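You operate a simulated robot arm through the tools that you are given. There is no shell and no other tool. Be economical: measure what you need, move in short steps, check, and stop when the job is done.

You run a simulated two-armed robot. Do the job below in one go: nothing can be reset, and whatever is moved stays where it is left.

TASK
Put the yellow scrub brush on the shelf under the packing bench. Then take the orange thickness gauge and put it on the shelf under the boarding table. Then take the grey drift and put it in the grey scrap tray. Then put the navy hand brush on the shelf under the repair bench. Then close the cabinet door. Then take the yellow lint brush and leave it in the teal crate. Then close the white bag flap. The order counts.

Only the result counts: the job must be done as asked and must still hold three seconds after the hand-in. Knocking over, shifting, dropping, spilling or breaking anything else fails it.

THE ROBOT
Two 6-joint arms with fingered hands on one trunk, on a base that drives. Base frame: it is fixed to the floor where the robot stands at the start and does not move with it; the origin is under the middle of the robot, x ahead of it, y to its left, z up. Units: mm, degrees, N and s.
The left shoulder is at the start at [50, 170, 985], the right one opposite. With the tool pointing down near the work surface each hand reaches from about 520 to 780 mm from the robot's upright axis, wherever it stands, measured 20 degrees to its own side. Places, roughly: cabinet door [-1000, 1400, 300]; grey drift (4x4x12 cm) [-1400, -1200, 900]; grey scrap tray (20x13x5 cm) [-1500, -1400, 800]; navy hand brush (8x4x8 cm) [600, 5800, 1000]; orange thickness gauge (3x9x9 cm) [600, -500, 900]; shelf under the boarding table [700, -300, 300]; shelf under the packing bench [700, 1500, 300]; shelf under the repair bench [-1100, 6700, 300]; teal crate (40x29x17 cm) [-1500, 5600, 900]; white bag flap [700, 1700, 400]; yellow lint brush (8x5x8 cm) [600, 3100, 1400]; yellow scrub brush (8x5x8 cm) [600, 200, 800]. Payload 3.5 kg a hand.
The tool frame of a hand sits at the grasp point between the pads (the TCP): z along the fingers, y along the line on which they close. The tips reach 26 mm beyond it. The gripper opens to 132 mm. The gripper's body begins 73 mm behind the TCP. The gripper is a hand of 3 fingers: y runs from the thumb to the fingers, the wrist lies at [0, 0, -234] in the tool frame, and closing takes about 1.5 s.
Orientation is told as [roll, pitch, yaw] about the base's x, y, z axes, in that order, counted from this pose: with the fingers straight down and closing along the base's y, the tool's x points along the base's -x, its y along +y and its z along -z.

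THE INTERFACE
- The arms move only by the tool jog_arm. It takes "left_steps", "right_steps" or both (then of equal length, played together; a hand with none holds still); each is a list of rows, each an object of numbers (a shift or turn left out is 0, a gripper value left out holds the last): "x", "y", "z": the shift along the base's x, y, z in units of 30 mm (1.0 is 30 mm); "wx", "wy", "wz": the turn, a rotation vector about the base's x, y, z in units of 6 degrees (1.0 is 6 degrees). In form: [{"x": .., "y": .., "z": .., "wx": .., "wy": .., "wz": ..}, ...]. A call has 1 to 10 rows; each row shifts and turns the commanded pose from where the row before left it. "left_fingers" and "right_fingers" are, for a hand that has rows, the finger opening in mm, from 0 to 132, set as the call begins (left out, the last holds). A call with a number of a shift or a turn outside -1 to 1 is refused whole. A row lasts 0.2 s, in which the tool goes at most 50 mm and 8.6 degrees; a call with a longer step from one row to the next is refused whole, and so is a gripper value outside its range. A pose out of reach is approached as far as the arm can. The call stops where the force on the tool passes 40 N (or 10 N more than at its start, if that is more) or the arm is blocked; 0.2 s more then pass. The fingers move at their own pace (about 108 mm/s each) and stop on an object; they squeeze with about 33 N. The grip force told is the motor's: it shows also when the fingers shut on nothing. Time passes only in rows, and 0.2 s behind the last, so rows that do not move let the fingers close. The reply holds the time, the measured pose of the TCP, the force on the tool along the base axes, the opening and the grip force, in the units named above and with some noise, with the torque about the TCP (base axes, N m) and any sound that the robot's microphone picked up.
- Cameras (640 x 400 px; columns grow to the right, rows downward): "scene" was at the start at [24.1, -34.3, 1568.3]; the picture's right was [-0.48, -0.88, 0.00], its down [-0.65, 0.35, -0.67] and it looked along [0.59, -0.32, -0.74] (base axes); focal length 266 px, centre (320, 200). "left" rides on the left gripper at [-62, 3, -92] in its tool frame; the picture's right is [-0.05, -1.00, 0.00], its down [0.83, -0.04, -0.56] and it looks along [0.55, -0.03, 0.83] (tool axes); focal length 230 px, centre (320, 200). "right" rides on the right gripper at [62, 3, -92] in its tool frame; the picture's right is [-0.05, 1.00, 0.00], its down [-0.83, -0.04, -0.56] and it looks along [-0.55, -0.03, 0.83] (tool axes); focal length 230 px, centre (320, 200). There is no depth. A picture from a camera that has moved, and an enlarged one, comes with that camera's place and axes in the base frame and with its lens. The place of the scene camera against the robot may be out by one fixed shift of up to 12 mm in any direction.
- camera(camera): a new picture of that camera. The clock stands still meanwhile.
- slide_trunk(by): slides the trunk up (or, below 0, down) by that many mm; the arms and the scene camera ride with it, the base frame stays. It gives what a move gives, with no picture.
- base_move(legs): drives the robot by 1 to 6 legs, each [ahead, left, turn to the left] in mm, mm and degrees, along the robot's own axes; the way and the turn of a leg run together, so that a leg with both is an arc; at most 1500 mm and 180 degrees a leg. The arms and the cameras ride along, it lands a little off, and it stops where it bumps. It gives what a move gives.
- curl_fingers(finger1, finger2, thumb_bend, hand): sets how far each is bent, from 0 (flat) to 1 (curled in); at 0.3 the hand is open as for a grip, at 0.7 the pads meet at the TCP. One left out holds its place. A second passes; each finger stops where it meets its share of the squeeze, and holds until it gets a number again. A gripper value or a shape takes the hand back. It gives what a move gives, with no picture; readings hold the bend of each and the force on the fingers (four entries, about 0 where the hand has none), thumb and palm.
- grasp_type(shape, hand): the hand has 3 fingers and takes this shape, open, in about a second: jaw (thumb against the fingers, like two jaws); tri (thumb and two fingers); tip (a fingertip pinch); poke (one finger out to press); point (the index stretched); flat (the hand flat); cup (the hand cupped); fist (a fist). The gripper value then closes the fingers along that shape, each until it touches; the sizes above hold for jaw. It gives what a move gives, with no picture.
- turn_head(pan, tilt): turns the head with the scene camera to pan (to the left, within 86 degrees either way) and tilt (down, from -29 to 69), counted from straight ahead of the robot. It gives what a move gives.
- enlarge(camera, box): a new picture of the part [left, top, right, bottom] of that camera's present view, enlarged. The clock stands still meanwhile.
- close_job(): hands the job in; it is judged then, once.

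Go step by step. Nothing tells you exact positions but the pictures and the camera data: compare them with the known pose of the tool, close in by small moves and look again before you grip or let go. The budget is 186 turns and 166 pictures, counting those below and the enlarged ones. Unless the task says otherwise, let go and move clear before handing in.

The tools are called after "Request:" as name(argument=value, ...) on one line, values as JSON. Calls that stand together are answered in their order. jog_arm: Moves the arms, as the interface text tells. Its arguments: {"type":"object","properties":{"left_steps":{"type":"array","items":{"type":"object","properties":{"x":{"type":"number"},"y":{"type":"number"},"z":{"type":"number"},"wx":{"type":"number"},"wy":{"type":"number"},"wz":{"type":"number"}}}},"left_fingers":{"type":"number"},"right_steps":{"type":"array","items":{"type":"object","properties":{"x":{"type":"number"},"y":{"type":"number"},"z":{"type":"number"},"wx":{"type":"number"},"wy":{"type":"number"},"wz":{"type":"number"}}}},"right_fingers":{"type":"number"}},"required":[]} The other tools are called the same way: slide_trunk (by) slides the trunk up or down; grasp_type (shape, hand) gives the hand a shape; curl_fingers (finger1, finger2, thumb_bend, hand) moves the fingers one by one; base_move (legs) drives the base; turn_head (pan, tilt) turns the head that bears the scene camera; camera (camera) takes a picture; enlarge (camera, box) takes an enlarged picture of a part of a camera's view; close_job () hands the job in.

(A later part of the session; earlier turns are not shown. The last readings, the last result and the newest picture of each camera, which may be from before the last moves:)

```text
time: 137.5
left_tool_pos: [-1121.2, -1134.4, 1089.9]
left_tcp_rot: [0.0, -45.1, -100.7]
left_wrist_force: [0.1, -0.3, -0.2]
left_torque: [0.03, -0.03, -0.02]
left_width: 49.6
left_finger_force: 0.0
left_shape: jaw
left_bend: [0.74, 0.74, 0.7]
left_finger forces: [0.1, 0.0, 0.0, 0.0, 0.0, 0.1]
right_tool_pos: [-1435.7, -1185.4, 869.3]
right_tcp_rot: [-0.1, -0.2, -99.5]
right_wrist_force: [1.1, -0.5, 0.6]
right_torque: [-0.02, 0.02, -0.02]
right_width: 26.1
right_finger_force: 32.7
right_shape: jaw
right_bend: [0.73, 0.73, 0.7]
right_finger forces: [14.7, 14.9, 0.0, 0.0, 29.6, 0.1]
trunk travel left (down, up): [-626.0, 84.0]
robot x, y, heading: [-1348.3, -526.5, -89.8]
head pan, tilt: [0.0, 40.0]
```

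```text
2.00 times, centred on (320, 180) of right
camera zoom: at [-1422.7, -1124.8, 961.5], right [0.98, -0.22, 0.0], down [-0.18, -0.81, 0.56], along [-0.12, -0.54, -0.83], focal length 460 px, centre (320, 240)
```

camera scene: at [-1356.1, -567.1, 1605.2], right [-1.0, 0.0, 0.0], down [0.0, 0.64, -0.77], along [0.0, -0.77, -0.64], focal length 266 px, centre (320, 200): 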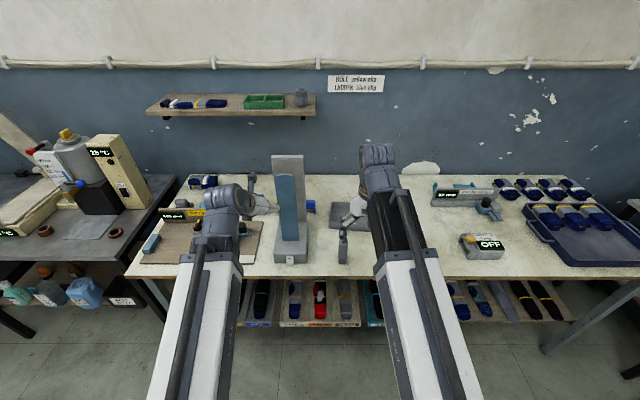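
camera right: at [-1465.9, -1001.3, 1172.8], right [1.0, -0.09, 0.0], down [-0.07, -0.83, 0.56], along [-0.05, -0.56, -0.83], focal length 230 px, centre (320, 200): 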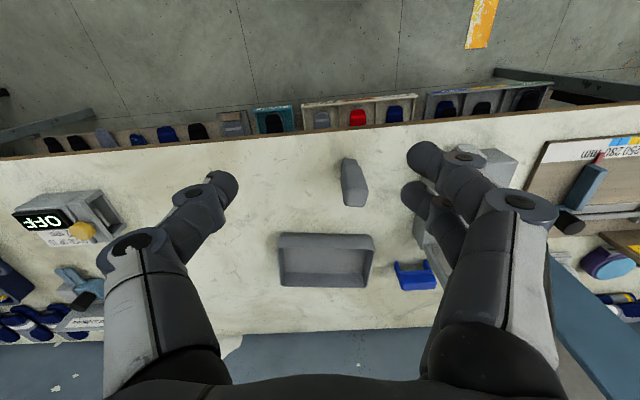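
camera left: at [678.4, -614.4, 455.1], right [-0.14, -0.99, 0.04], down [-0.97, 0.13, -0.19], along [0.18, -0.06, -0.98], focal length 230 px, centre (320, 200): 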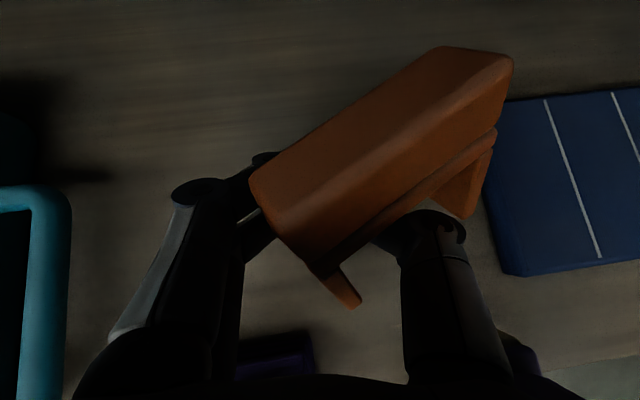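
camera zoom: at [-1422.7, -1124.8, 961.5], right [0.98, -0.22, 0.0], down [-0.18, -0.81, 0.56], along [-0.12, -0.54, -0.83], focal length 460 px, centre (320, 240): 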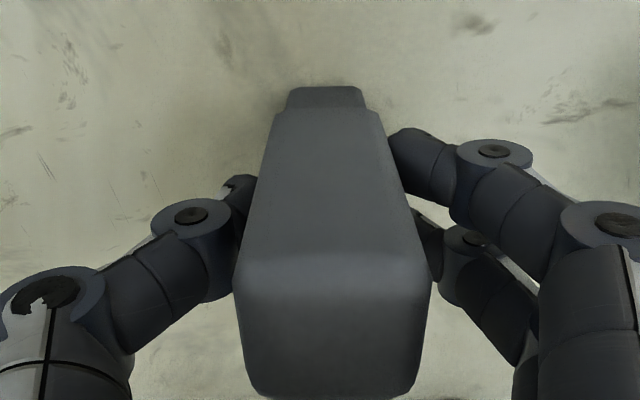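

Gripped (26 mm). Lifting 90 mm, then driving forward 200 mm toward the tray.

Request:
jog_arm(right_steps=[{"z": 0.8}, {"z": 1}, {"z": 1}, {"z": 0.7}, {}])

Request:
base_move(legs=[[190, 0, 0]])

Request:
jog_arm(right_steps=[{"x": -0.6, "y": -0.4}, {"x": -0.6, "y": -0.4}, {"x": -0.6, "y": -0.4}, {}])

Request:
camera(camera="right")

Request:
enlarge(camera="scene", box=[240, 140, 480, 290])

```text
time: 138.7
left_tool_pos: [-1121.1, -1134.4, 1089.5]
left_tcp_rot: [0.0, -45.0, -100.8]
left_wrist_force: [0.2, 0.3, 0.9]
left_torque: [0.0, -0.02, 0.0]
left_width: 49.7
left_finger_force: 0.0
left_shape: jaw
left_bend: [0.74, 0.74, 0.7]
left_finger forces: [0.0, 0.0, 0.0, 0.0, 0.0, 0.0]
right_tool_pos: [-1432.0, -1186.1, 973.7]
right_tcp_rot: [-0.3, -0.2, -99.5]
right_wrist_force: [0.1, -1.0, -2.9]
right_torque: [-0.02, 0.01, 0.02]
right_width: 26.2
right_finger_force: 33.3
right_shape: jaw
right_bend: [0.73, 0.73, 0.7]
right_finger forces: [14.7, 14.8, 0.1, 0.0, 29.6, 0.0]
trunk travel left (down, up): [-626.0, 84.0]
robot x, y, heading: [-1352.6, -523.2, -89.9]
head pan, tilt: [0.0, 40.0]
```

```text
time: 140.3
left_tool_pos: [-1117.1, -1323.9, 1089.4]
left_tcp_rot: [0.0, -45.0, -100.6]
left_wrist_force: [-1.2, -0.3, -0.6]
left_torque: [0.0, 0.02, 0.01]
left_width: 49.5
left_finger_force: 0.1
left_shape: jaw
left_bend: [0.74, 0.74, 0.7]
left_finger forces: [0.0, 0.0, 0.1, 0.0, 0.1, 0.0]
right_tool_pos: [-1427.9, -1378.4, 974.8]
right_tcp_rot: [-0.1, -0.1, -99.2]
right_wrist_force: [0.4, 0.8, -4.5]
right_torque: [-0.01, 0.01, 0.01]
right_width: 26.3
right_finger_force: 33.1
right_shape: jaw
right_bend: [0.73, 0.73, 0.7]
right_finger forces: [14.7, 14.9, 0.1, 0.0, 29.5, 0.1]
trunk travel left (down, up): [-626.0, 84.0]
robot x, y, heading: [-1350.4, -715.1, -89.7]
head pan, tilt: [0.0, 40.0]
```

```text
time: 141.3
left_tool_pos: [-1116.5, -1325.5, 1090.3]
left_tcp_rot: [0.0, -45.0, -100.5]
left_wrist_force: [-0.3, 0.1, -0.1]
left_torque: [-0.06, 0.01, 0.0]
left_width: 49.7
left_finger_force: 0.1
left_shape: jaw
left_bend: [0.74, 0.74, 0.7]
left_finger forces: [0.0, 0.0, 0.0, 0.0, 0.0, 0.1]
right_tool_pos: [-1481.9, -1412.0, 973.1]
right_tcp_rot: [-0.2, -0.2, -99.2]
right_wrist_force: [0.5, 0.2, -3.5]
right_torque: [-0.02, 0.0, 0.0]
right_width: 26.3
right_finger_force: 33.0
right_shape: jaw
right_bend: [0.73, 0.73, 0.7]
right_finger forces: [14.8, 15.0, 0.0, 0.1, 29.8, 0.0]
trunk travel left (down, up): [-626.0, 84.0]
robot x, y, heading: [-1351.1, -714.8, -89.8]
head pan, tilt: [0.0, 40.0]
```

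```text
91 pictures are left
camera right: at [-1469.1, -1350.9, 1065.3], right [0.98, -0.21, 0.0], down [-0.17, -0.81, 0.56], along [-0.12, -0.54, -0.83], focal length 230 px, centre (320, 200)
```

right: 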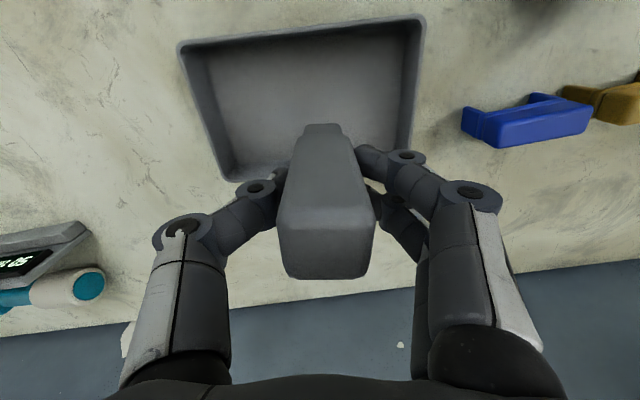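

```text
2.67 times, centred on (360, 215) of scene
camera zoom: at [-1355.3, -756.7, 1605.3], right [-1.0, -0.01, 0.0], down [0.0, 0.64, -0.77], along [0.0, -0.77, -0.64], focal length 709 px, centre (213, 160)
```

zoom: 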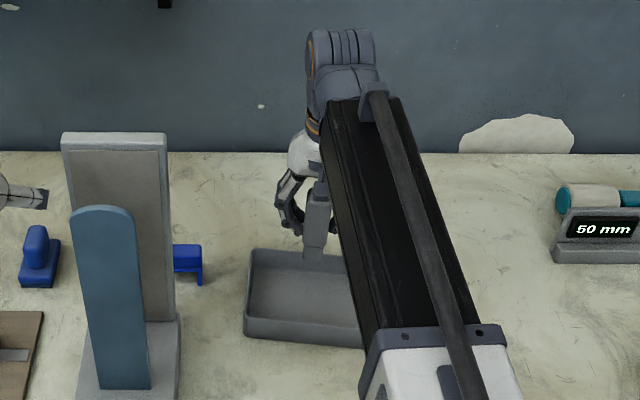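

The drift is over the middle of the tray. Lowering in stages.

Request:
jog_arm(right_steps=[{"x": -0.25, "y": 0.2, "z": -0.9}, {"z": -0.9}, {"z": -0.6}, {}])

Request:
jog_arm(right_steps=[{"z": -0.1}, {"z": -0.1}, {"z": -0.1}, {}])

Request:
camera(camera="right")

```text
time: 142.3
left_tool_pos: [-1116.7, -1324.1, 1089.8]
left_tcp_rot: [0.0, -45.1, -100.5]
left_wrist_force: [0.3, -0.7, -0.3]
left_torque: [-0.01, -0.04, -0.02]
left_width: 49.6
left_finger_force: 0.0
left_shape: jaw
left_bend: [0.74, 0.74, 0.7]
left_finger forces: [0.0, 0.1, 0.0, 0.0, 0.0, 0.0]
right_tool_pos: [-1488.6, -1408.1, 902.0]
right_tcp_rot: [-0.3, -0.1, -99.2]
right_wrist_force: [0.9, 0.1, -2.8]
right_torque: [-0.02, -0.01, -0.01]
right_width: 26.1
right_finger_force: 32.9
right_shape: jaw
right_bend: [0.73, 0.73, 0.7]
right_finger forces: [14.7, 15.0, 0.1, 0.0, 29.8, 0.0]
trunk travel left (down, up): [-626.0, 84.0]
robot x, y, heading: [-1349.3, -708.5, -89.4]
head pan, tilt: [0.0, 40.0]
```

```text
time: 143.3
left_tool_pos: [-1116.3, -1325.0, 1090.3]
left_tcp_rot: [0.0, -45.1, -100.5]
left_wrist_force: [-0.6, 0.5, 0.8]
left_torque: [0.0, 0.01, 0.0]
left_width: 49.7
left_finger_force: 0.0
left_shape: jaw
left_bend: [0.74, 0.74, 0.7]
left_finger forces: [0.2, 0.1, 0.0, 0.1, 0.1, 0.0]
right_tool_pos: [-1488.4, -1405.3, 891.8]
right_tcp_rot: [-0.2, -0.2, -99.2]
right_wrist_force: [-0.6, 0.0, -3.0]
right_torque: [-0.05, 0.02, 0.0]
right_width: 26.4
right_finger_force: 32.3
right_shape: jaw
right_bend: [0.73, 0.73, 0.7]
right_finger forces: [14.7, 15.0, 0.0, 0.1, 29.9, 0.1]
trunk travel left (down, up): [-626.0, 84.0]
robot x, y, heading: [-1352.2, -715.4, -89.7]
head pan, tilt: [0.0, 40.0]
```

```text
89 pictures are left
camera right: at [-1476.2, -1345.5, 985.1], right [0.98, -0.21, 0.0], down [-0.17, -0.81, 0.56], along [-0.12, -0.54, -0.83], focal length 230 px, centre (320, 200)
```

right: 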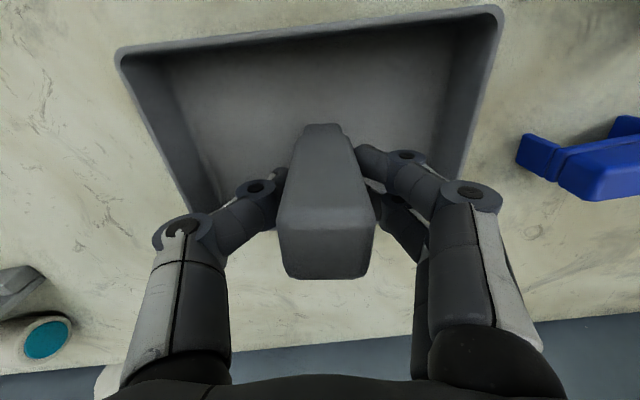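

Request:
jog_arm(right_steps=[{"z": -0.08}, {"z": -0.08}, {"z": -0.08}, {}])

Request:
jog_arm(right_steps=[{"z": -0.08}, {"z": -0.08}, {}])

```text
time: 144.3
left_tool_pos: [-1116.8, -1324.3, 1089.9]
left_tcp_rot: [0.0, -45.1, -100.5]
left_wrist_force: [-0.3, 0.4, 0.0]
left_torque: [0.01, 0.01, -0.02]
left_width: 49.6
left_finger_force: 0.0
left_shape: jaw
left_bend: [0.74, 0.74, 0.7]
left_finger forces: [0.1, 0.1, 0.0, 0.0, 0.0, 0.0]
right_tool_pos: [-1489.5, -1405.9, 884.5]
right_tcp_rot: [-0.3, -0.2, -99.2]
right_wrist_force: [-0.2, 0.0, -3.1]
right_torque: [-0.03, 0.03, 0.0]
right_width: 26.3
right_finger_force: 32.9
right_shape: jaw
right_bend: [0.73, 0.73, 0.7]
right_finger forces: [14.8, 15.0, 0.1, 0.0, 29.7, 0.0]
trunk travel left (down, up): [-626.0, 84.0]
robot x, y, heading: [-1352.5, -711.1, -90.0]
head pan, tilt: [0.0, 40.0]
```

```text
time: 145.1
left_tool_pos: [-1117.2, -1325.0, 1089.4]
left_tcp_rot: [0.0, -45.1, -100.4]
left_wrist_force: [0.6, -0.7, -0.2]
left_torque: [0.03, 0.0, -0.02]
left_width: 49.8
left_finger_force: 0.0
left_shape: jaw
left_bend: [0.74, 0.74, 0.7]
left_finger forces: [0.0, 0.0, 0.0, 0.0, 0.0, 0.0]
right_tool_pos: [-1489.7, -1407.3, 880.4]
right_tcp_rot: [-0.2, -0.1, -99.3]
right_wrist_force: [0.1, -0.6, -3.0]
right_torque: [-0.03, -0.02, -0.02]
right_width: 26.0
right_finger_force: 33.1
right_shape: jaw
right_bend: [0.73, 0.73, 0.7]
right_finger forces: [14.6, 15.0, 0.1, 0.0, 29.9, 0.0]
trunk travel left (down, up): [-626.0, 84.0]
robot x, y, heading: [-1353.1, -715.2, -89.6]
head pan, tilt: [0.0, 40.0]
```

Request:
jog_arm(right_steps=[{"z": -0.07}, {"z": -0.07}, {}])

Request:
jog_arm(right_steps=[{"z": -0.06}, {"z": -0.06}, {}])

```text
time: 145.9
left_tool_pos: [-1116.6, -1323.8, 1090.7]
left_tcp_rot: [0.0, -45.1, -100.4]
left_wrist_force: [0.1, -0.4, -0.6]
left_torque: [-0.01, -0.01, -0.01]
left_width: 49.4
left_finger_force: 0.0
left_shape: jaw
left_bend: [0.74, 0.74, 0.7]
left_finger forces: [0.1, 0.0, 0.1, 0.0, 0.1, 0.0]
right_tool_pos: [-1489.1, -1407.5, 875.8]
right_tcp_rot: [-0.2, -0.3, -99.3]
right_wrist_force: [0.4, 0.4, -3.2]
right_torque: [0.01, 0.01, 0.0]
right_width: 26.3
right_finger_force: 32.7
right_shape: jaw
right_bend: [0.73, 0.73, 0.7]
right_finger forces: [14.7, 15.0, 0.1, 0.1, 29.9, 0.0]
trunk travel left (down, up): [-626.0, 84.0]
robot x, y, heading: [-1349.1, -716.4, -89.6]
head pan, tilt: [0.0, 40.0]
```

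```text
time: 146.7
left_tool_pos: [-1116.8, -1323.7, 1090.2]
left_tcp_rot: [0.0, -45.1, -100.5]
left_wrist_force: [0.0, 0.2, -0.2]
left_torque: [0.0, 0.02, -0.01]
left_width: 49.5
left_finger_force: 0.2
left_shape: jaw
left_bend: [0.74, 0.74, 0.7]
left_finger forces: [0.0, 0.1, 0.0, 0.1, 0.0, 0.0]
right_tool_pos: [-1489.9, -1405.6, 874.1]
right_tcp_rot: [-0.3, -0.2, -99.2]
right_wrist_force: [0.4, -0.7, -1.3]
right_torque: [-0.04, -0.04, -0.02]
right_width: 26.2
right_finger_force: 32.9
right_shape: jaw
right_bend: [0.73, 0.73, 0.7]
right_finger forces: [15.0, 15.1, 0.0, 0.0, 30.0, 0.0]
trunk travel left (down, up): [-626.0, 84.0]
robot x, y, heading: [-1349.3, -719.0, -89.5]
head pan, tilt: [0.0, 40.0]
```

Force has gone from -3.2 to -1.3 N: just touching. Releasing and rising straight up.

Request:
jog_arm(right_steps=[{"z": -0.02}, {}, {}, {}], right_fingers=60)

Request:
jog_arm(right_steps=[{"z": 0.5}, {"z": 0.8}, {"z": 1}, {"z": 1}, {"z": 1}])

Request:
camera(camera="right")

```text
time: 147.7
left_tool_pos: [-1116.5, -1324.2, 1089.1]
left_tcp_rot: [0.0, -45.1, -100.6]
left_wrist_force: [1.4, 0.5, -0.7]
left_torque: [-0.02, 0.0, 0.04]
left_width: 49.4
left_finger_force: 0.0
left_shape: jaw
left_bend: [0.74, 0.74, 0.7]
left_finger forces: [0.1, 0.1, 0.0, 0.0, 0.0, 0.0]
right_tool_pos: [-1489.4, -1406.5, 872.8]
right_tcp_rot: [-0.2, -0.3, -99.2]
right_wrist_force: [-0.1, 0.4, 0.2]
right_torque: [-0.02, -0.02, -0.01]
right_width: 59.4
right_finger_force: 0.0
right_shape: jaw
right_bend: [0.73, 0.73, 0.7]
right_finger forces: [0.0, 0.0, 0.1, 0.0, 0.0, 0.0]
trunk travel left (down, up): [-626.0, 84.0]
robot x, y, heading: [-1350.4, -715.2, -89.6]
head pan, tilt: [0.0, 40.0]
```

```text
time: 148.9
left_tool_pos: [-1116.3, -1323.9, 1089.9]
left_tcp_rot: [0.1, -45.0, -100.5]
left_wrist_force: [0.5, -0.2, -0.1]
left_torque: [0.03, -0.04, -0.02]
left_width: 49.2
left_finger_force: 0.1
left_shape: jaw
left_bend: [0.74, 0.74, 0.7]
left_finger forces: [0.1, 0.0, 0.0, 0.0, 0.0, 0.0]
right_tool_pos: [-1491.4, -1406.7, 1002.1]
right_tcp_rot: [-0.2, -0.2, -99.2]
right_wrist_force: [-0.3, -0.2, 0.4]
right_torque: [-0.02, 0.0, 0.02]
right_width: 59.8
right_finger_force: 0.1
right_shape: jaw
right_bend: [0.73, 0.73, 0.7]
right_finger forces: [0.0, 0.1, 0.0, 0.0, 0.1, 0.1]
trunk travel left (down, up): [-626.0, 84.0]
robot x, y, heading: [-1349.4, -714.2, -89.4]
head pan, tilt: [0.0, 40.0]
```

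```text
88 pictures are left
camera right: at [-1479.4, -1345.7, 1094.0], right [0.98, -0.21, 0.0], down [-0.17, -0.81, 0.56], along [-0.12, -0.55, -0.83], focal length 230 px, centre (320, 200)
```

right: 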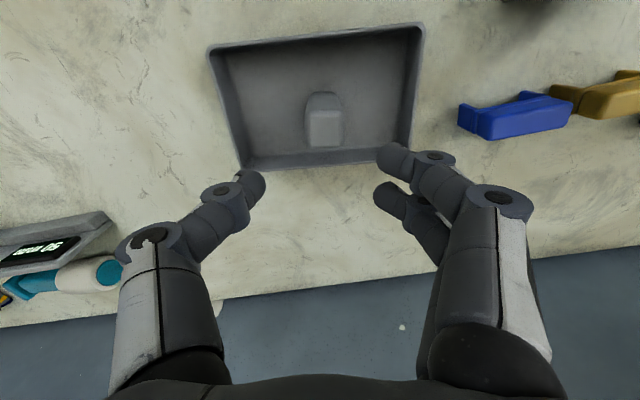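

The drift stands in the tray. I back out, move into the aisle, turn to face +y and drive up the room.

Request:
slide_trunk(by=84)

Request:
base_move(legs=[[-450, 0, 0], [0, 1150, 0], [0, 0, -179.5]])

Request:
turn_head(pan=0, tilt=15)

Request:
camera(camera="scene")

```text
time: 150.1
left_tool_pos: [-1117.2, -1324.9, 1174.6]
left_tcp_rot: [-0.2, -45.2, -100.5]
left_wrist_force: [0.3, 1.2, 0.5]
left_torque: [-0.02, 0.04, -0.03]
left_width: 49.7
left_finger_force: 0.0
left_shape: jaw
left_bend: [0.74, 0.74, 0.7]
left_finger forces: [0.0, 0.0, 0.0, 0.1, 0.0, 0.1]
right_tool_pos: [-1492.5, -1407.9, 1085.2]
right_tcp_rot: [-0.2, -0.2, -99.2]
right_wrist_force: [0.0, 0.3, -0.5]
right_torque: [0.02, 0.01, -0.05]
right_width: 59.6
right_finger_force: 0.0
right_shape: jaw
right_bend: [0.73, 0.73, 0.7]
right_finger forces: [0.0, 0.0, 0.0, 0.1, 0.0, 0.0]
trunk travel left (down, up): [-710.0, 0.0]
robot x, y, heading: [-1350.0, -712.8, -89.7]
head pan, tilt: [0.0, 40.0]
```

```text
time: 165.6
left_tool_pos: [-443.3, 360.8, 1174.8]
left_tcp_rot: [0.0, -45.0, 78.8]
left_wrist_force: [0.2, -0.1, -0.2]
left_torque: [0.01, 0.04, -0.03]
left_width: 49.3
left_finger_force: 0.0
left_shape: jaw
left_bend: [0.74, 0.74, 0.7]
left_finger forces: [0.0, 0.1, 0.0, 0.0, 0.0, 0.0]
right_tool_pos: [-66.3, 438.2, 1086.2]
right_tcp_rot: [-0.2, -0.2, 80.1]
right_wrist_force: [0.0, -1.2, 0.4]
right_torque: [-0.05, 0.02, 0.0]
right_width: 59.5
right_finger_force: 0.0
right_shape: jaw
right_bend: [0.73, 0.73, 0.7]
right_finger forces: [0.0, 0.0, 0.0, 0.1, 0.1, 0.1]
trunk travel left (down, up): [-710.0, 0.0]
robot x, y, heading: [-219.7, -251.5, 89.7]
head pan, tilt: [0.0, 40.0]
```

```text
time: 166.5
left_tool_pos: [-444.3, 362.0, 1174.1]
left_tcp_rot: [0.0, -45.1, 78.8]
left_wrist_force: [0.4, 0.1, 0.1]
left_torque: [-0.01, 0.0, 0.02]
left_width: 49.5
left_finger_force: 0.0
left_shape: jaw
left_bend: [0.74, 0.74, 0.7]
left_finger forces: [0.1, 0.0, 0.1, 0.0, 0.0, 0.1]
right_tool_pos: [-66.4, 438.5, 1084.8]
right_tcp_rot: [-0.2, -0.1, 80.1]
right_wrist_force: [0.8, -0.4, 0.7]
right_torque: [-0.02, 0.01, -0.01]
right_width: 59.5
right_finger_force: 0.1
right_shape: jaw
right_bend: [0.73, 0.73, 0.7]
right_finger forces: [0.0, 0.0, 0.0, 0.0, 0.0, 0.0]
trunk travel left (down, up): [-710.0, 0.0]
robot x, y, heading: [-218.2, -251.8, 89.7]
head pan, tilt: [0.0, 15.0]
```

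```text
87 pictures are left
camera scene: at [-222.5, -194.2, 1728.8], right [1.0, -0.01, 0.0], down [0.0, -0.26, -0.97], along [0.01, 0.97, -0.26], focal length 266 px, centre (320, 200)
```

scene: 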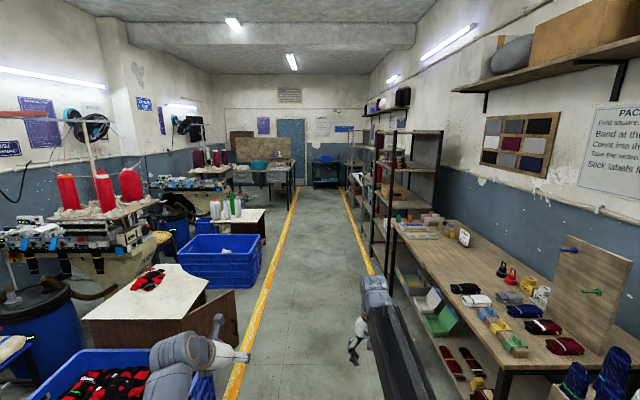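

The aisle is clear. Driving 4.6 m ahead and looking right at the rack area.

Request:
base_move(legs=[[1500, 0, 0], [1500, 0, 0], [1500, 0, 0], [500, 0, 0]])

Request:
turn_head(pan=-45, tilt=25)

Request:
camera(camera="scene")

Request:
turn_head(pan=35, tilt=25)

Request:
camera(camera="scene")

```text
time: 190.6
left_tool_pos: [-671.4, 5364.1, 1173.9]
left_tcp_rot: [-0.1, -45.1, 82.5]
left_wrist_force: [1.0, 0.3, -0.2]
left_torque: [0.0, -0.02, 0.0]
left_width: 49.6
left_finger_force: 0.0
left_shape: jaw
left_bend: [0.74, 0.74, 0.7]
left_finger forces: [0.0, 0.1, 0.1, 0.1, 0.0, 0.1]
right_tool_pos: [-301.5, 5466.1, 1084.3]
right_tcp_rot: [-0.1, -0.3, 83.8]
right_wrist_force: [-0.9, -0.9, -0.6]
right_torque: [-0.01, -0.03, -0.02]
right_width: 59.7
right_finger_force: 0.1
right_shape: jaw
right_bend: [0.73, 0.73, 0.7]
right_finger forces: [0.0, 0.0, 0.0, 0.0, 0.0, 0.0]
trunk travel left (down, up): [-710.0, 0.0]
robot x, y, heading: [-408.4, 4768.2, 93.4]
head pan, tilt: [0.0, 15.0]
```

```text
time: 191.7
left_tool_pos: [-672.1, 5365.1, 1173.6]
left_tcp_rot: [0.0, -45.0, 82.6]
left_wrist_force: [0.5, -0.6, -0.1]
left_torque: [0.03, 0.02, -0.01]
left_width: 49.7
left_finger_force: 0.0
left_shape: jaw
left_bend: [0.74, 0.74, 0.7]
left_finger forces: [0.0, 0.0, 0.0, 0.0, 0.0, 0.0]
right_tool_pos: [-301.2, 5466.1, 1086.0]
right_tcp_rot: [-0.2, -0.3, 83.8]
right_wrist_force: [-0.3, -0.3, 1.2]
right_torque: [0.01, -0.02, -0.04]
right_width: 59.6
right_finger_force: 0.1
right_shape: jaw
right_bend: [0.73, 0.73, 0.7]
right_finger forces: [0.0, 0.1, 0.1, 0.0, 0.1, 0.0]
trunk travel left (down, up): [-710.0, 0.0]
robot x, y, heading: [-407.8, 4767.6, 93.7]
head pan, tilt: [-45.0, 25.0]
```

```text
86 pictures are left
camera scene: at [-349.1, 4800.4, 1712.6], right [0.75, -0.66, 0.0], down [-0.28, -0.32, -0.91], along [0.6, 0.68, -0.42], focal length 266 px, centre (320, 200)
```

scene: 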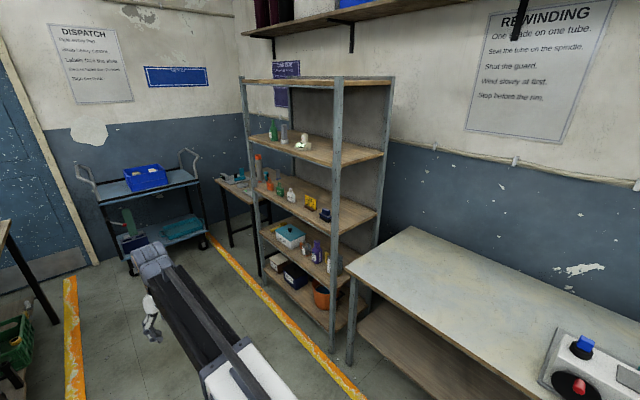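

```text
time: 193.3
left_tool_pos: [-673.2, 5363.7, 1174.5]
left_tcp_rot: [0.0, -45.0, 82.4]
left_wrist_force: [0.0, -0.3, -0.6]
left_torque: [-0.02, 0.02, 0.01]
left_width: 49.9
left_finger_force: 0.1
left_shape: jaw
left_bend: [0.74, 0.74, 0.7]
left_finger forces: [0.1, 0.0, 0.0, 0.0, 0.1, 0.0]
right_tool_pos: [-302.0, 5466.2, 1085.2]
right_tcp_rot: [-0.3, -0.2, 83.8]
right_wrist_force: [-0.1, -0.2, -0.4]
right_torque: [0.0, 0.0, 0.01]
right_width: 59.4
right_finger_force: 0.0
right_shape: jaw
right_bend: [0.73, 0.73, 0.7]
right_finger forces: [0.0, 0.0, 0.0, 0.1, 0.1, 0.0]
trunk travel left (down, up): [-710.0, 0.0]
robot x, y, heading: [-411.1, 4771.1, 93.0]
head pan, tilt: [35.0, 25.0]
```

```text
85 pictures are left
camera scene: at [-467.4, 4803.8, 1712.6], right [0.78, 0.62, 0.0], down [0.26, -0.33, -0.91], along [-0.56, 0.71, -0.42], focal length 266 px, centre (320, 200)
```

scene: 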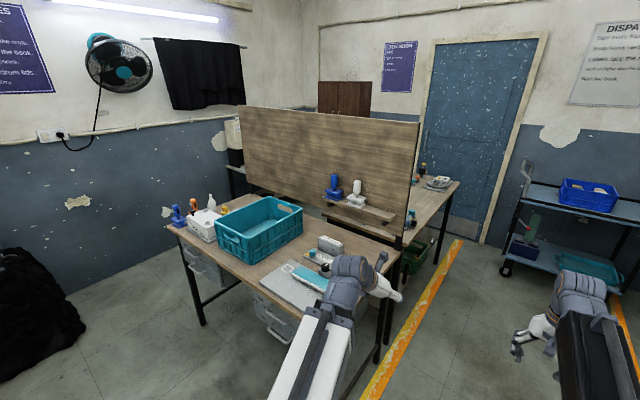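

The navy brush is on the third rack shelf near [570, 5790, ~1000]. I turn to face the rack side and slide over to it.

Request:
base_move(legs=[[0, 0, -93.3], [60, 700, 0]])

Request:
turn_head(pan=15, tilt=25)

Request:
camera(camera="scene")

Request:
enlarge(camera="scene", box=[240, 130, 440, 330])

```text
time: 201.0
left_tool_pos: [225.4, 5733.9, 1173.3]
left_tcp_rot: [-0.1, -45.1, -8.2]
left_wrist_force: [0.3, -0.1, 0.5]
left_torque: [-0.02, 0.0, -0.01]
left_width: 49.6
left_finger_force: 0.0
left_shape: jaw
left_bend: [0.74, 0.74, 0.7]
left_finger forces: [0.0, 0.0, 0.1, 0.0, 0.0, 0.0]
right_tool_pos: [323.7, 5362.5, 1085.5]
right_tcp_rot: [-0.2, -0.2, -6.9]
right_wrist_force: [0.2, -0.6, -0.1]
right_torque: [-0.04, -0.02, 0.01]
right_width: 59.2
right_finger_force: 0.1
right_shape: jaw
right_bend: [0.73, 0.73, 0.7]
right_finger forces: [0.0, 0.0, 0.0, 0.0, 0.0, 0.1]
trunk travel left (down, up): [-710.0, 0.0]
robot x, y, heading: [-374.2, 5476.3, 2.7]
head pan, tilt: [35.0, 25.0]
```

```text
time: 201.9
left_tool_pos: [227.0, 5734.0, 1173.5]
left_tcp_rot: [-0.1, -45.1, -8.1]
left_wrist_force: [-0.3, -0.1, -0.3]
left_torque: [0.0, 0.03, -0.02]
left_width: 49.6
left_finger_force: 0.0
left_shape: jaw
left_bend: [0.74, 0.74, 0.7]
left_finger forces: [0.1, 0.0, 0.0, 0.0, 0.0, 0.0]
right_tool_pos: [322.6, 5362.1, 1085.5]
right_tcp_rot: [-0.2, -0.2, -7.0]
right_wrist_force: [-0.5, -0.3, 0.2]
right_torque: [-0.02, 0.02, 0.0]
right_width: 59.6
right_finger_force: 0.1
right_shape: jaw
right_bend: [0.73, 0.73, 0.7]
right_finger forces: [0.1, 0.0, 0.0, 0.1, 0.1, 0.0]
trunk travel left (down, up): [-710.0, 0.0]
robot x, y, heading: [-371.1, 5477.2, 2.8]
head pan, tilt: [15.0, 25.0]
```

```text
84 pictures are left
camera scene: at [-331.1, 5505.6, 1712.6], right [0.3, -0.95, 0.0], down [-0.4, -0.13, -0.91], along [0.86, 0.28, -0.42], focal length 266 px, centre (320, 200)
```

scene: 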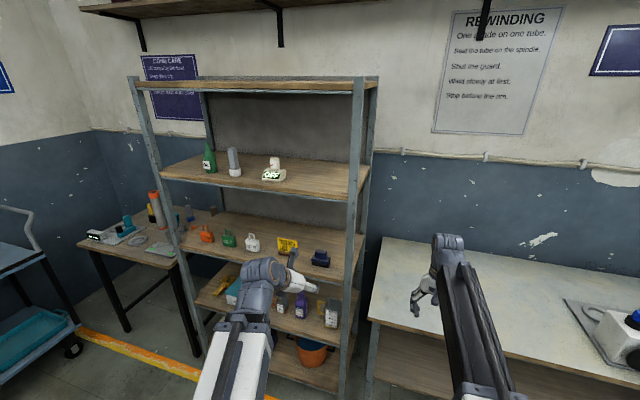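

```text
2.00 times, centred on (340, 230) of scene
camera zoom: at [-331.1, 5505.6, 1712.6], right [0.3, -0.95, 0.0], down [-0.4, -0.13, -0.91], along [0.86, 0.28, -0.42], focal length 532 px, centre (280, 140)
```

zoom: 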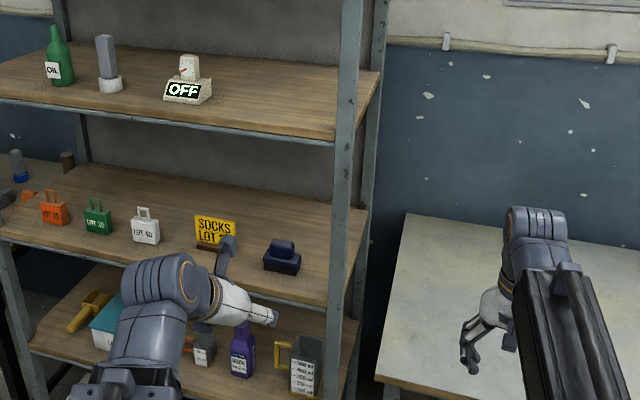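

The navy brush is long along y, on a shelf at z≈960 with ~340 mm headroom. I'll take its handle ends with the 45° left hand; aligning yaw and lowering first.

Request:
jog_arm(left_steps=[{"wz": 0.7, "z": -1, "y": 0.7}, {"wz": 0.7, "z": -1, "y": 0.7}, {}], left_fingers=96)

Request:
base_move(legs=[[190, 0, -2.5]])

Request:
camera(camera="left")

```text
time: 202.7
left_tool_pos: [234.2, 5777.3, 1113.8]
left_tcp_rot: [0.0, -45.1, 0.3]
left_wrist_force: [-0.3, 0.1, -0.1]
left_torque: [0.02, 0.04, 0.02]
left_width: 95.6
left_finger_force: 0.1
left_shape: jaw
left_bend: [0.66, 0.66, 0.62]
left_finger forces: [0.1, 0.1, 0.1, 0.0, 0.1, 0.0]
left hand out of reach, approached as far as the arm can: row 1
right_tool_pos: [324.1, 5362.5, 1085.6]
right_tcp_rot: [-0.2, -0.2, -7.0]
right_wrist_force: [0.7, -0.3, 0.6]
right_torque: [-0.02, -0.01, 0.03]
right_width: 59.6
right_finger_force: 0.1
right_shape: jaw
right_bend: [0.73, 0.73, 0.7]
right_finger forces: [0.0, 0.1, 0.1, 0.0, 0.0, 0.0]
trunk travel left (down, up): [-710.0, 0.0]
robot x, y, heading: [-371.6, 5472.9, 2.7]
head pan, tilt: [15.0, 25.0]
```

```text
time: 204.2
left_tool_pos: [432.0, 5754.3, 1115.1]
left_tcp_rot: [-0.2, -45.1, -2.3]
left_wrist_force: [0.2, -0.1, -0.1]
left_torque: [0.01, 0.01, -0.01]
left_width: 95.9
left_finger_force: 0.0
left_shape: jaw
left_bend: [0.66, 0.66, 0.62]
left_finger forces: [0.1, 0.1, 0.0, 0.1, 0.1, 0.0]
right_tool_pos: [502.4, 5335.6, 1085.0]
right_tcp_rot: [-0.2, -0.1, -9.4]
right_wrist_force: [0.3, -0.2, -0.1]
right_torque: [0.04, 0.02, 0.02]
right_width: 59.7
right_finger_force: 0.1
right_shape: jaw
right_bend: [0.73, 0.73, 0.7]
right_finger forces: [0.0, 0.0, 0.0, 0.0, 0.1, 0.0]
trunk travel left (down, up): [-710.0, 0.0]
robot x, y, heading: [-188.0, 5479.8, 0.3]
head pan, tilt: [15.0, 25.0]
```

```text
82 pictures are left
camera left: at [410.5, 5760.3, 1223.5], right [0.0, -1.0, 0.04], down [-0.98, 0.0, -0.19], along [0.19, -0.04, -0.98], focal length 230 px, centre (320, 200)
```

left: 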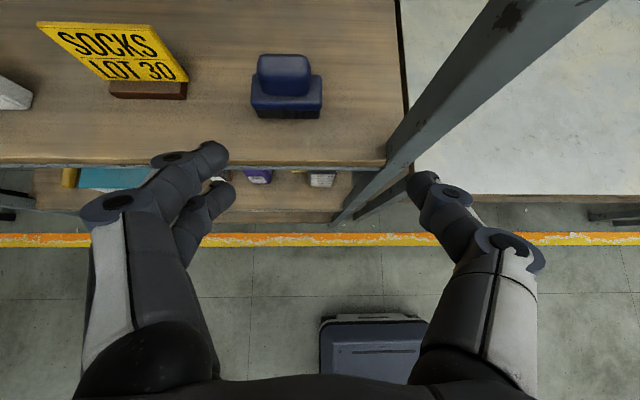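

I take a second, lower view to pin the shelf height by parallax.

Request:
jog_arm(left_steps=[{"z": -1, "y": 0.5}, {"z": -1, "y": 0.5, "wz": 0.35}, {}])

Request:
camera(camera="left")

```text
time: 205.0
left_tool_pos: [431.5, 5784.4, 1055.6]
left_tcp_rot: [0.0, -45.1, -0.2]
left_wrist_force: [-0.6, 0.7, 0.1]
left_torque: [0.02, 0.02, -0.02]
left_width: 95.7
left_finger_force: 0.0
left_shape: jaw
left_bend: [0.66, 0.66, 0.62]
left_finger forces: [0.0, 0.1, 0.0, 0.0, 0.0, 0.1]
right_tool_pos: [500.9, 5336.7, 1085.1]
right_tcp_rot: [-0.3, -0.2, -9.3]
right_wrist_force: [0.5, -0.2, -0.1]
right_torque: [0.03, 0.02, 0.03]
right_width: 59.5
right_finger_force: 0.0
right_shape: jaw
right_bend: [0.73, 0.73, 0.7]
right_finger forces: [0.1, 0.1, 0.1, 0.0, 0.1, 0.0]
trunk travel left (down, up): [-710.0, 0.0]
robot x, y, heading: [-189.5, 5484.0, 0.4]
head pan, tilt: [15.0, 25.0]
```

```text
81 pictures are left
camera left: at [409.5, 5788.6, 1164.9], right [0.03, -1.0, 0.04], down [-0.98, -0.04, -0.2], along [0.2, -0.03, -0.98], focal length 230 px, centre (320, 200)
```

left: 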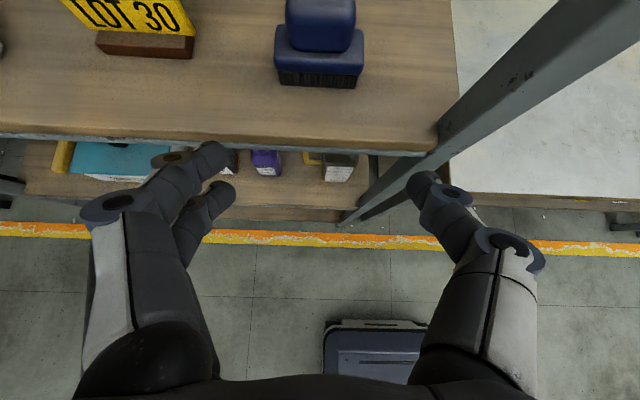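

Brush base near edge at x≈562, centre y≈5787, shelf z≈965. I move in 80 mm with the base and look again.

Request:
base_move(legs=[[85, 0, 0]])

Request:
camera(camera="left")

Request:
enlarge(camera="scene", box=[240, 180, 400, 300])

```text
time: 206.1
left_tool_pos: [517.8, 5784.6, 1054.9]
left_tcp_rot: [0.0, -44.9, -0.2]
left_wrist_force: [0.6, -0.1, -0.9]
left_torque: [-0.01, 0.03, 0.02]
left_width: 95.8
left_finger_force: 0.0
left_shape: jaw
left_bend: [0.66, 0.66, 0.62]
left_finger forces: [0.0, 0.0, 0.0, 0.1, 0.1, 0.0]
right_tool_pos: [589.3, 5337.3, 1083.8]
right_tcp_rot: [-0.3, 0.0, -9.4]
right_wrist_force: [-0.3, 0.3, -0.4]
right_torque: [0.01, 0.02, 0.02]
right_width: 59.6
right_finger_force: 0.1
right_shape: jaw
right_bend: [0.73, 0.73, 0.7]
right_finger forces: [0.0, 0.1, 0.1, 0.0, 0.0, 0.1]
trunk travel left (down, up): [-710.0, 0.0]
robot x, y, heading: [-106.4, 5481.2, 0.2]
head pan, tilt: [15.0, 25.0]
```

```text
80 pictures are left
camera left: at [496.3, 5788.7, 1164.4], right [0.03, -1.0, 0.04], down [-0.98, -0.04, -0.19], along [0.2, -0.03, -0.98], focal length 230 px, centre (320, 200)
```

left: 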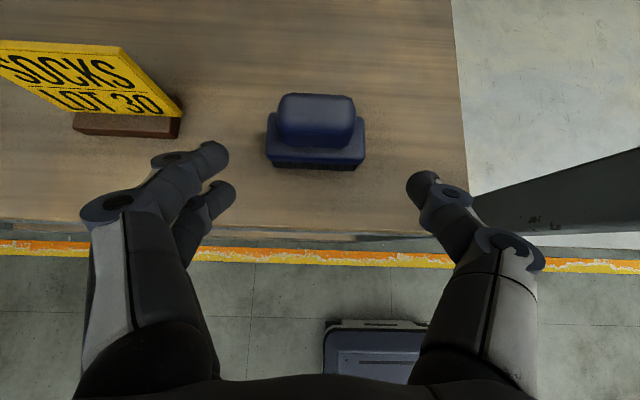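

```text
3.33 times, centred on (320, 240) of scene
camera zoom: at [-58.2, 5508.3, 1712.5], right [0.26, -0.97, 0.0], down [-0.41, -0.11, -0.91], along [0.87, 0.24, -0.42], focal length 887 px, centre (320, 67)
```

zoom: 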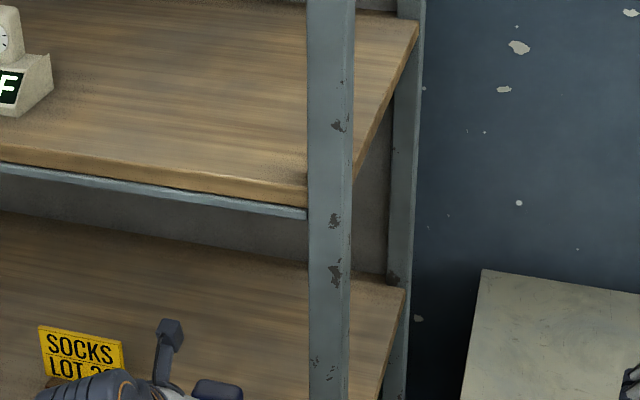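

Now firm: shelf z≈958, handle top ≈1038, handle centre ≈[581, 5789]. Approaching with an 80 mm opening.

Request:
jog_arm(left_steps=[{"x": 0.5, "y": 0.13}, {"x": 0.5}, {"x": 0.55, "z": -0.55}, {"x": 0.5, "z": -0.5}, {}], left_fingers=80)

Request:
enlarge(camera="left", box=[160, 100, 480, 300])

```text
time: 207.3
left_tool_pos: [577.9, 5788.3, 1027.6]
left_tcp_rot: [-0.1, -45.2, -0.2]
left_wrist_force: [0.0, -0.1, 0.2]
left_torque: [-0.01, 0.0, 0.01]
left_width: 80.4
left_finger_force: 0.1
left_shape: jaw
left_bend: [0.71, 0.71, 0.71]
left_finger forces: [0.0, 0.1, 0.0, 0.1, 0.1, 0.0]
right_tool_pos: [587.5, 5336.7, 1084.5]
right_tcp_rot: [-0.3, -0.1, -9.4]
right_wrist_force: [-0.3, -0.4, 0.9]
right_torque: [0.05, -0.03, -0.05]
right_width: 59.3
right_finger_force: 0.0
right_shape: jaw
right_bend: [0.73, 0.73, 0.7]
right_finger forces: [0.0, 0.0, 0.0, 0.0, 0.0, 0.0]
trunk travel left (down, up): [-710.0, 0.0]
robot x, y, heading: [-105.1, 5479.8, 0.1]
head pan, tilt: [15.0, 25.0]
```

```text
2.00 times, centred on (320, 200) of left
camera zoom: at [556.0, 5793.8, 1135.6], right [0.03, -1.0, 0.04], down [-0.98, -0.04, -0.2], along [0.2, -0.03, -0.98], focal length 460 px, centre (320, 200)
```

zoom: 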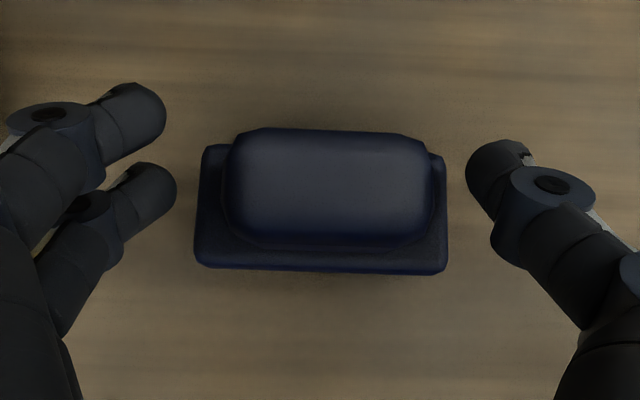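

Slightly lower, then close.

Request:
jog_arm(left_steps=[{"x": 0.08, "y": -0.05, "z": -0.22}, {}])

Request:
jog_arm(left_steps=[{}, {}, {}, {}, {}, {}], left_fingers=0)

Request:
enlarge(camera="left", box=[160, 100, 480, 300])

```text
time: 207.9
left_tool_pos: [580.2, 5787.6, 1019.2]
left_tcp_rot: [-0.2, -45.1, -0.2]
left_wrist_force: [0.5, -0.3, 0.3]
left_torque: [0.0, 0.0, 0.01]
left_width: 80.5
left_finger_force: 0.2
left_shape: jaw
left_bend: [0.71, 0.71, 0.71]
left_finger forces: [0.0, 0.0, 0.1, 0.0, 0.1, 0.0]
right_tool_pos: [587.7, 5336.0, 1084.6]
right_tcp_rot: [-0.2, -0.2, -9.3]
right_wrist_force: [0.3, -0.4, 0.0]
right_torque: [0.01, 0.0, -0.01]
right_width: 59.4
right_finger_force: 0.1
right_shape: jaw
right_bend: [0.73, 0.73, 0.7]
right_finger forces: [0.0, 0.0, 0.1, 0.0, 0.0, 0.0]
trunk travel left (down, up): [-710.0, 0.0]
robot x, y, heading: [-103.9, 5481.6, 0.2]
head pan, tilt: [15.0, 25.0]
```

```text
time: 209.3
left_tool_pos: [579.3, 5788.2, 1021.1]
left_tcp_rot: [0.0, -45.1, -0.3]
left_wrist_force: [0.8, 0.2, 8.4]
left_torque: [0.2, 0.03, -0.06]
left_width: 50.6
left_finger_force: 33.1
left_shape: jaw
left_bend: [0.73, 0.74, 0.7]
left_finger forces: [14.0, 16.8, 0.1, 0.0, 30.7, 0.0]
right_tool_pos: [587.1, 5337.9, 1085.6]
right_tcp_rot: [-0.3, -0.2, -9.3]
right_wrist_force: [-0.1, 0.8, -0.3]
right_torque: [0.02, 0.01, 0.0]
right_width: 59.6
right_finger_force: 0.0
right_shape: jaw
right_bend: [0.73, 0.73, 0.7]
right_finger forces: [0.1, 0.0, 0.0, 0.0, 0.0, 0.1]
trunk travel left (down, up): [-710.0, 0.0]
robot x, y, heading: [-101.9, 5481.5, -0.0]
head pan, tilt: [15.0, 25.0]
```

```text
2.00 times, centred on (320, 200) of left
camera zoom: at [558.1, 5791.7, 1129.4], right [0.03, -1.0, 0.04], down [-0.98, -0.04, -0.2], along [0.2, -0.03, -0.98], focal length 460 px, centre (320, 200)
```

zoom: 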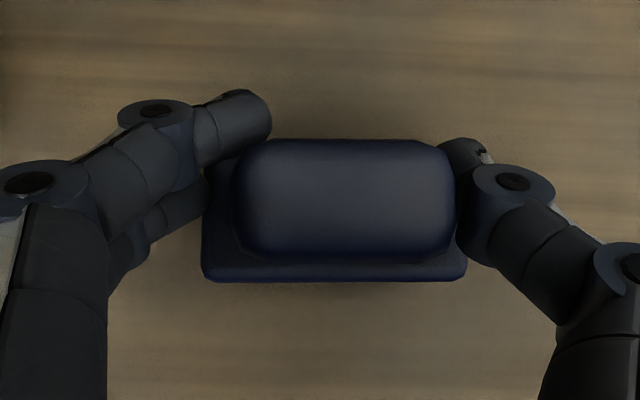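

Gripped (51 mm, all fingers loaded). Lifting a little to test.

Request:
jog_arm(left_steps=[{"z": 0.4}, {"z": 0.6}, {}])

Request:
enlarge(camera="left", box=[160, 100, 480, 300])

```text
time: 210.1
left_tool_pos: [579.1, 5787.7, 1048.9]
left_tcp_rot: [-0.1, -45.0, -0.2]
left_wrist_force: [-0.6, 0.0, -1.2]
left_torque: [-0.01, 0.02, 0.01]
left_width: 46.0
left_finger_force: 33.1
left_shape: jaw
left_bend: [0.76, 0.74, 0.71]
left_finger forces: [11.1, 16.6, 0.0, 0.0, 29.3, 0.0]
right_tool_pos: [587.3, 5336.6, 1085.8]
right_tcp_rot: [-0.2, -0.2, -9.4]
right_wrist_force: [-0.7, -0.2, 0.6]
right_torque: [-0.02, 0.01, 0.01]
right_width: 59.7
right_finger_force: 0.0
right_shape: jaw
right_bend: [0.73, 0.73, 0.7]
right_finger forces: [0.0, 0.0, 0.0, 0.0, 0.0, 0.1]
trunk travel left (down, up): [-710.0, 0.0]
robot x, y, heading: [-105.4, 5481.5, 0.2]
head pan, tilt: [15.0, 25.0]
```

```text
2.00 times, centred on (320, 200) of left
camera zoom: at [557.6, 5792.5, 1157.8], right [0.03, -1.0, 0.04], down [-0.98, -0.04, -0.2], along [0.2, -0.03, -0.98], focal length 460 px, centre (320, 200)
```

zoom: 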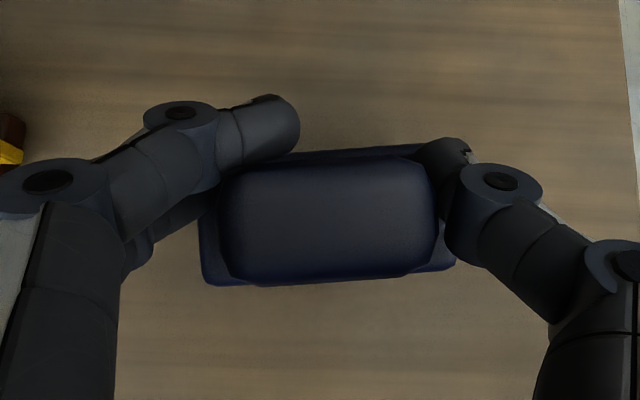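

The upper finger sits past the handle's far edge and the brush turned slightly. I set it back and regrip 8 mm further back.

Request:
jog_arm(left_steps=[{"z": -0.6}, {"z": -0.28}, {}])

Request:
jog_arm(left_steps=[{}, {}, {}], left_fingers=74)

Request:
enlarge(camera="left", box=[160, 100, 480, 300])

```text
time: 210.9
left_tool_pos: [581.0, 5787.4, 1026.8]
left_tcp_rot: [0.2, -45.6, -0.4]
left_wrist_force: [9.8, 0.4, 28.4]
left_torque: [1.0, -0.19, -0.29]
left_width: 46.2
left_finger_force: 33.1
left_shape: jaw
left_bend: [0.76, 0.74, 0.71]
left_finger forces: [16.7, 33.1, 0.0, 0.1, 31.6, 0.0]
right_tool_pos: [586.1, 5336.6, 1087.7]
right_tcp_rot: [-0.1, -0.4, -9.3]
right_wrist_force: [-0.7, 0.4, 0.2]
right_torque: [-0.02, -0.02, -0.04]
right_width: 59.4
right_finger_force: 0.0
right_shape: jaw
right_bend: [0.73, 0.73, 0.7]
right_finger forces: [0.0, 0.0, 0.0, 0.0, 0.0, 0.1]
trunk travel left (down, up): [-710.0, 0.0]
robot x, y, heading: [-104.5, 5481.8, 0.3]
head pan, tilt: [15.0, 25.0]
```

```text
time: 211.7
left_tool_pos: [578.6, 5787.7, 1022.7]
left_tcp_rot: [-0.2, -44.9, -0.2]
left_wrist_force: [1.1, -3.3, 11.5]
left_torque: [0.23, -0.1, -0.06]
left_width: 70.0
left_finger_force: 0.1
left_shape: jaw
left_bend: [0.72, 0.75, 0.7]
left_finger forces: [0.0, 9.4, 0.0, 0.0, 1.3, 0.0]
right_tool_pos: [586.2, 5336.9, 1086.2]
right_tcp_rot: [-0.3, -0.2, -9.3]
right_wrist_force: [-0.1, -0.3, -0.2]
right_torque: [0.02, 0.02, 0.0]
right_width: 59.3
right_finger_force: 0.2
right_shape: jaw
right_bend: [0.73, 0.73, 0.7]
right_finger forces: [0.0, 0.1, 0.1, 0.0, 0.0, 0.1]
trunk travel left (down, up): [-710.0, 0.0]
robot x, y, heading: [-105.3, 5478.4, 0.4]
head pan, tilt: [15.0, 25.0]
```

```text
2.00 times, centred on (320, 200) of left
camera zoom: at [557.9, 5791.6, 1131.1], right [0.03, -1.0, 0.04], down [-0.98, -0.04, -0.19], along [0.2, -0.03, -0.98], focal length 460 px, centre (320, 200)
```

zoom: 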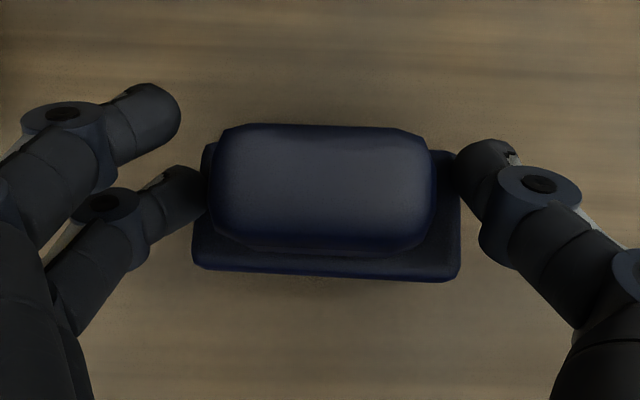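

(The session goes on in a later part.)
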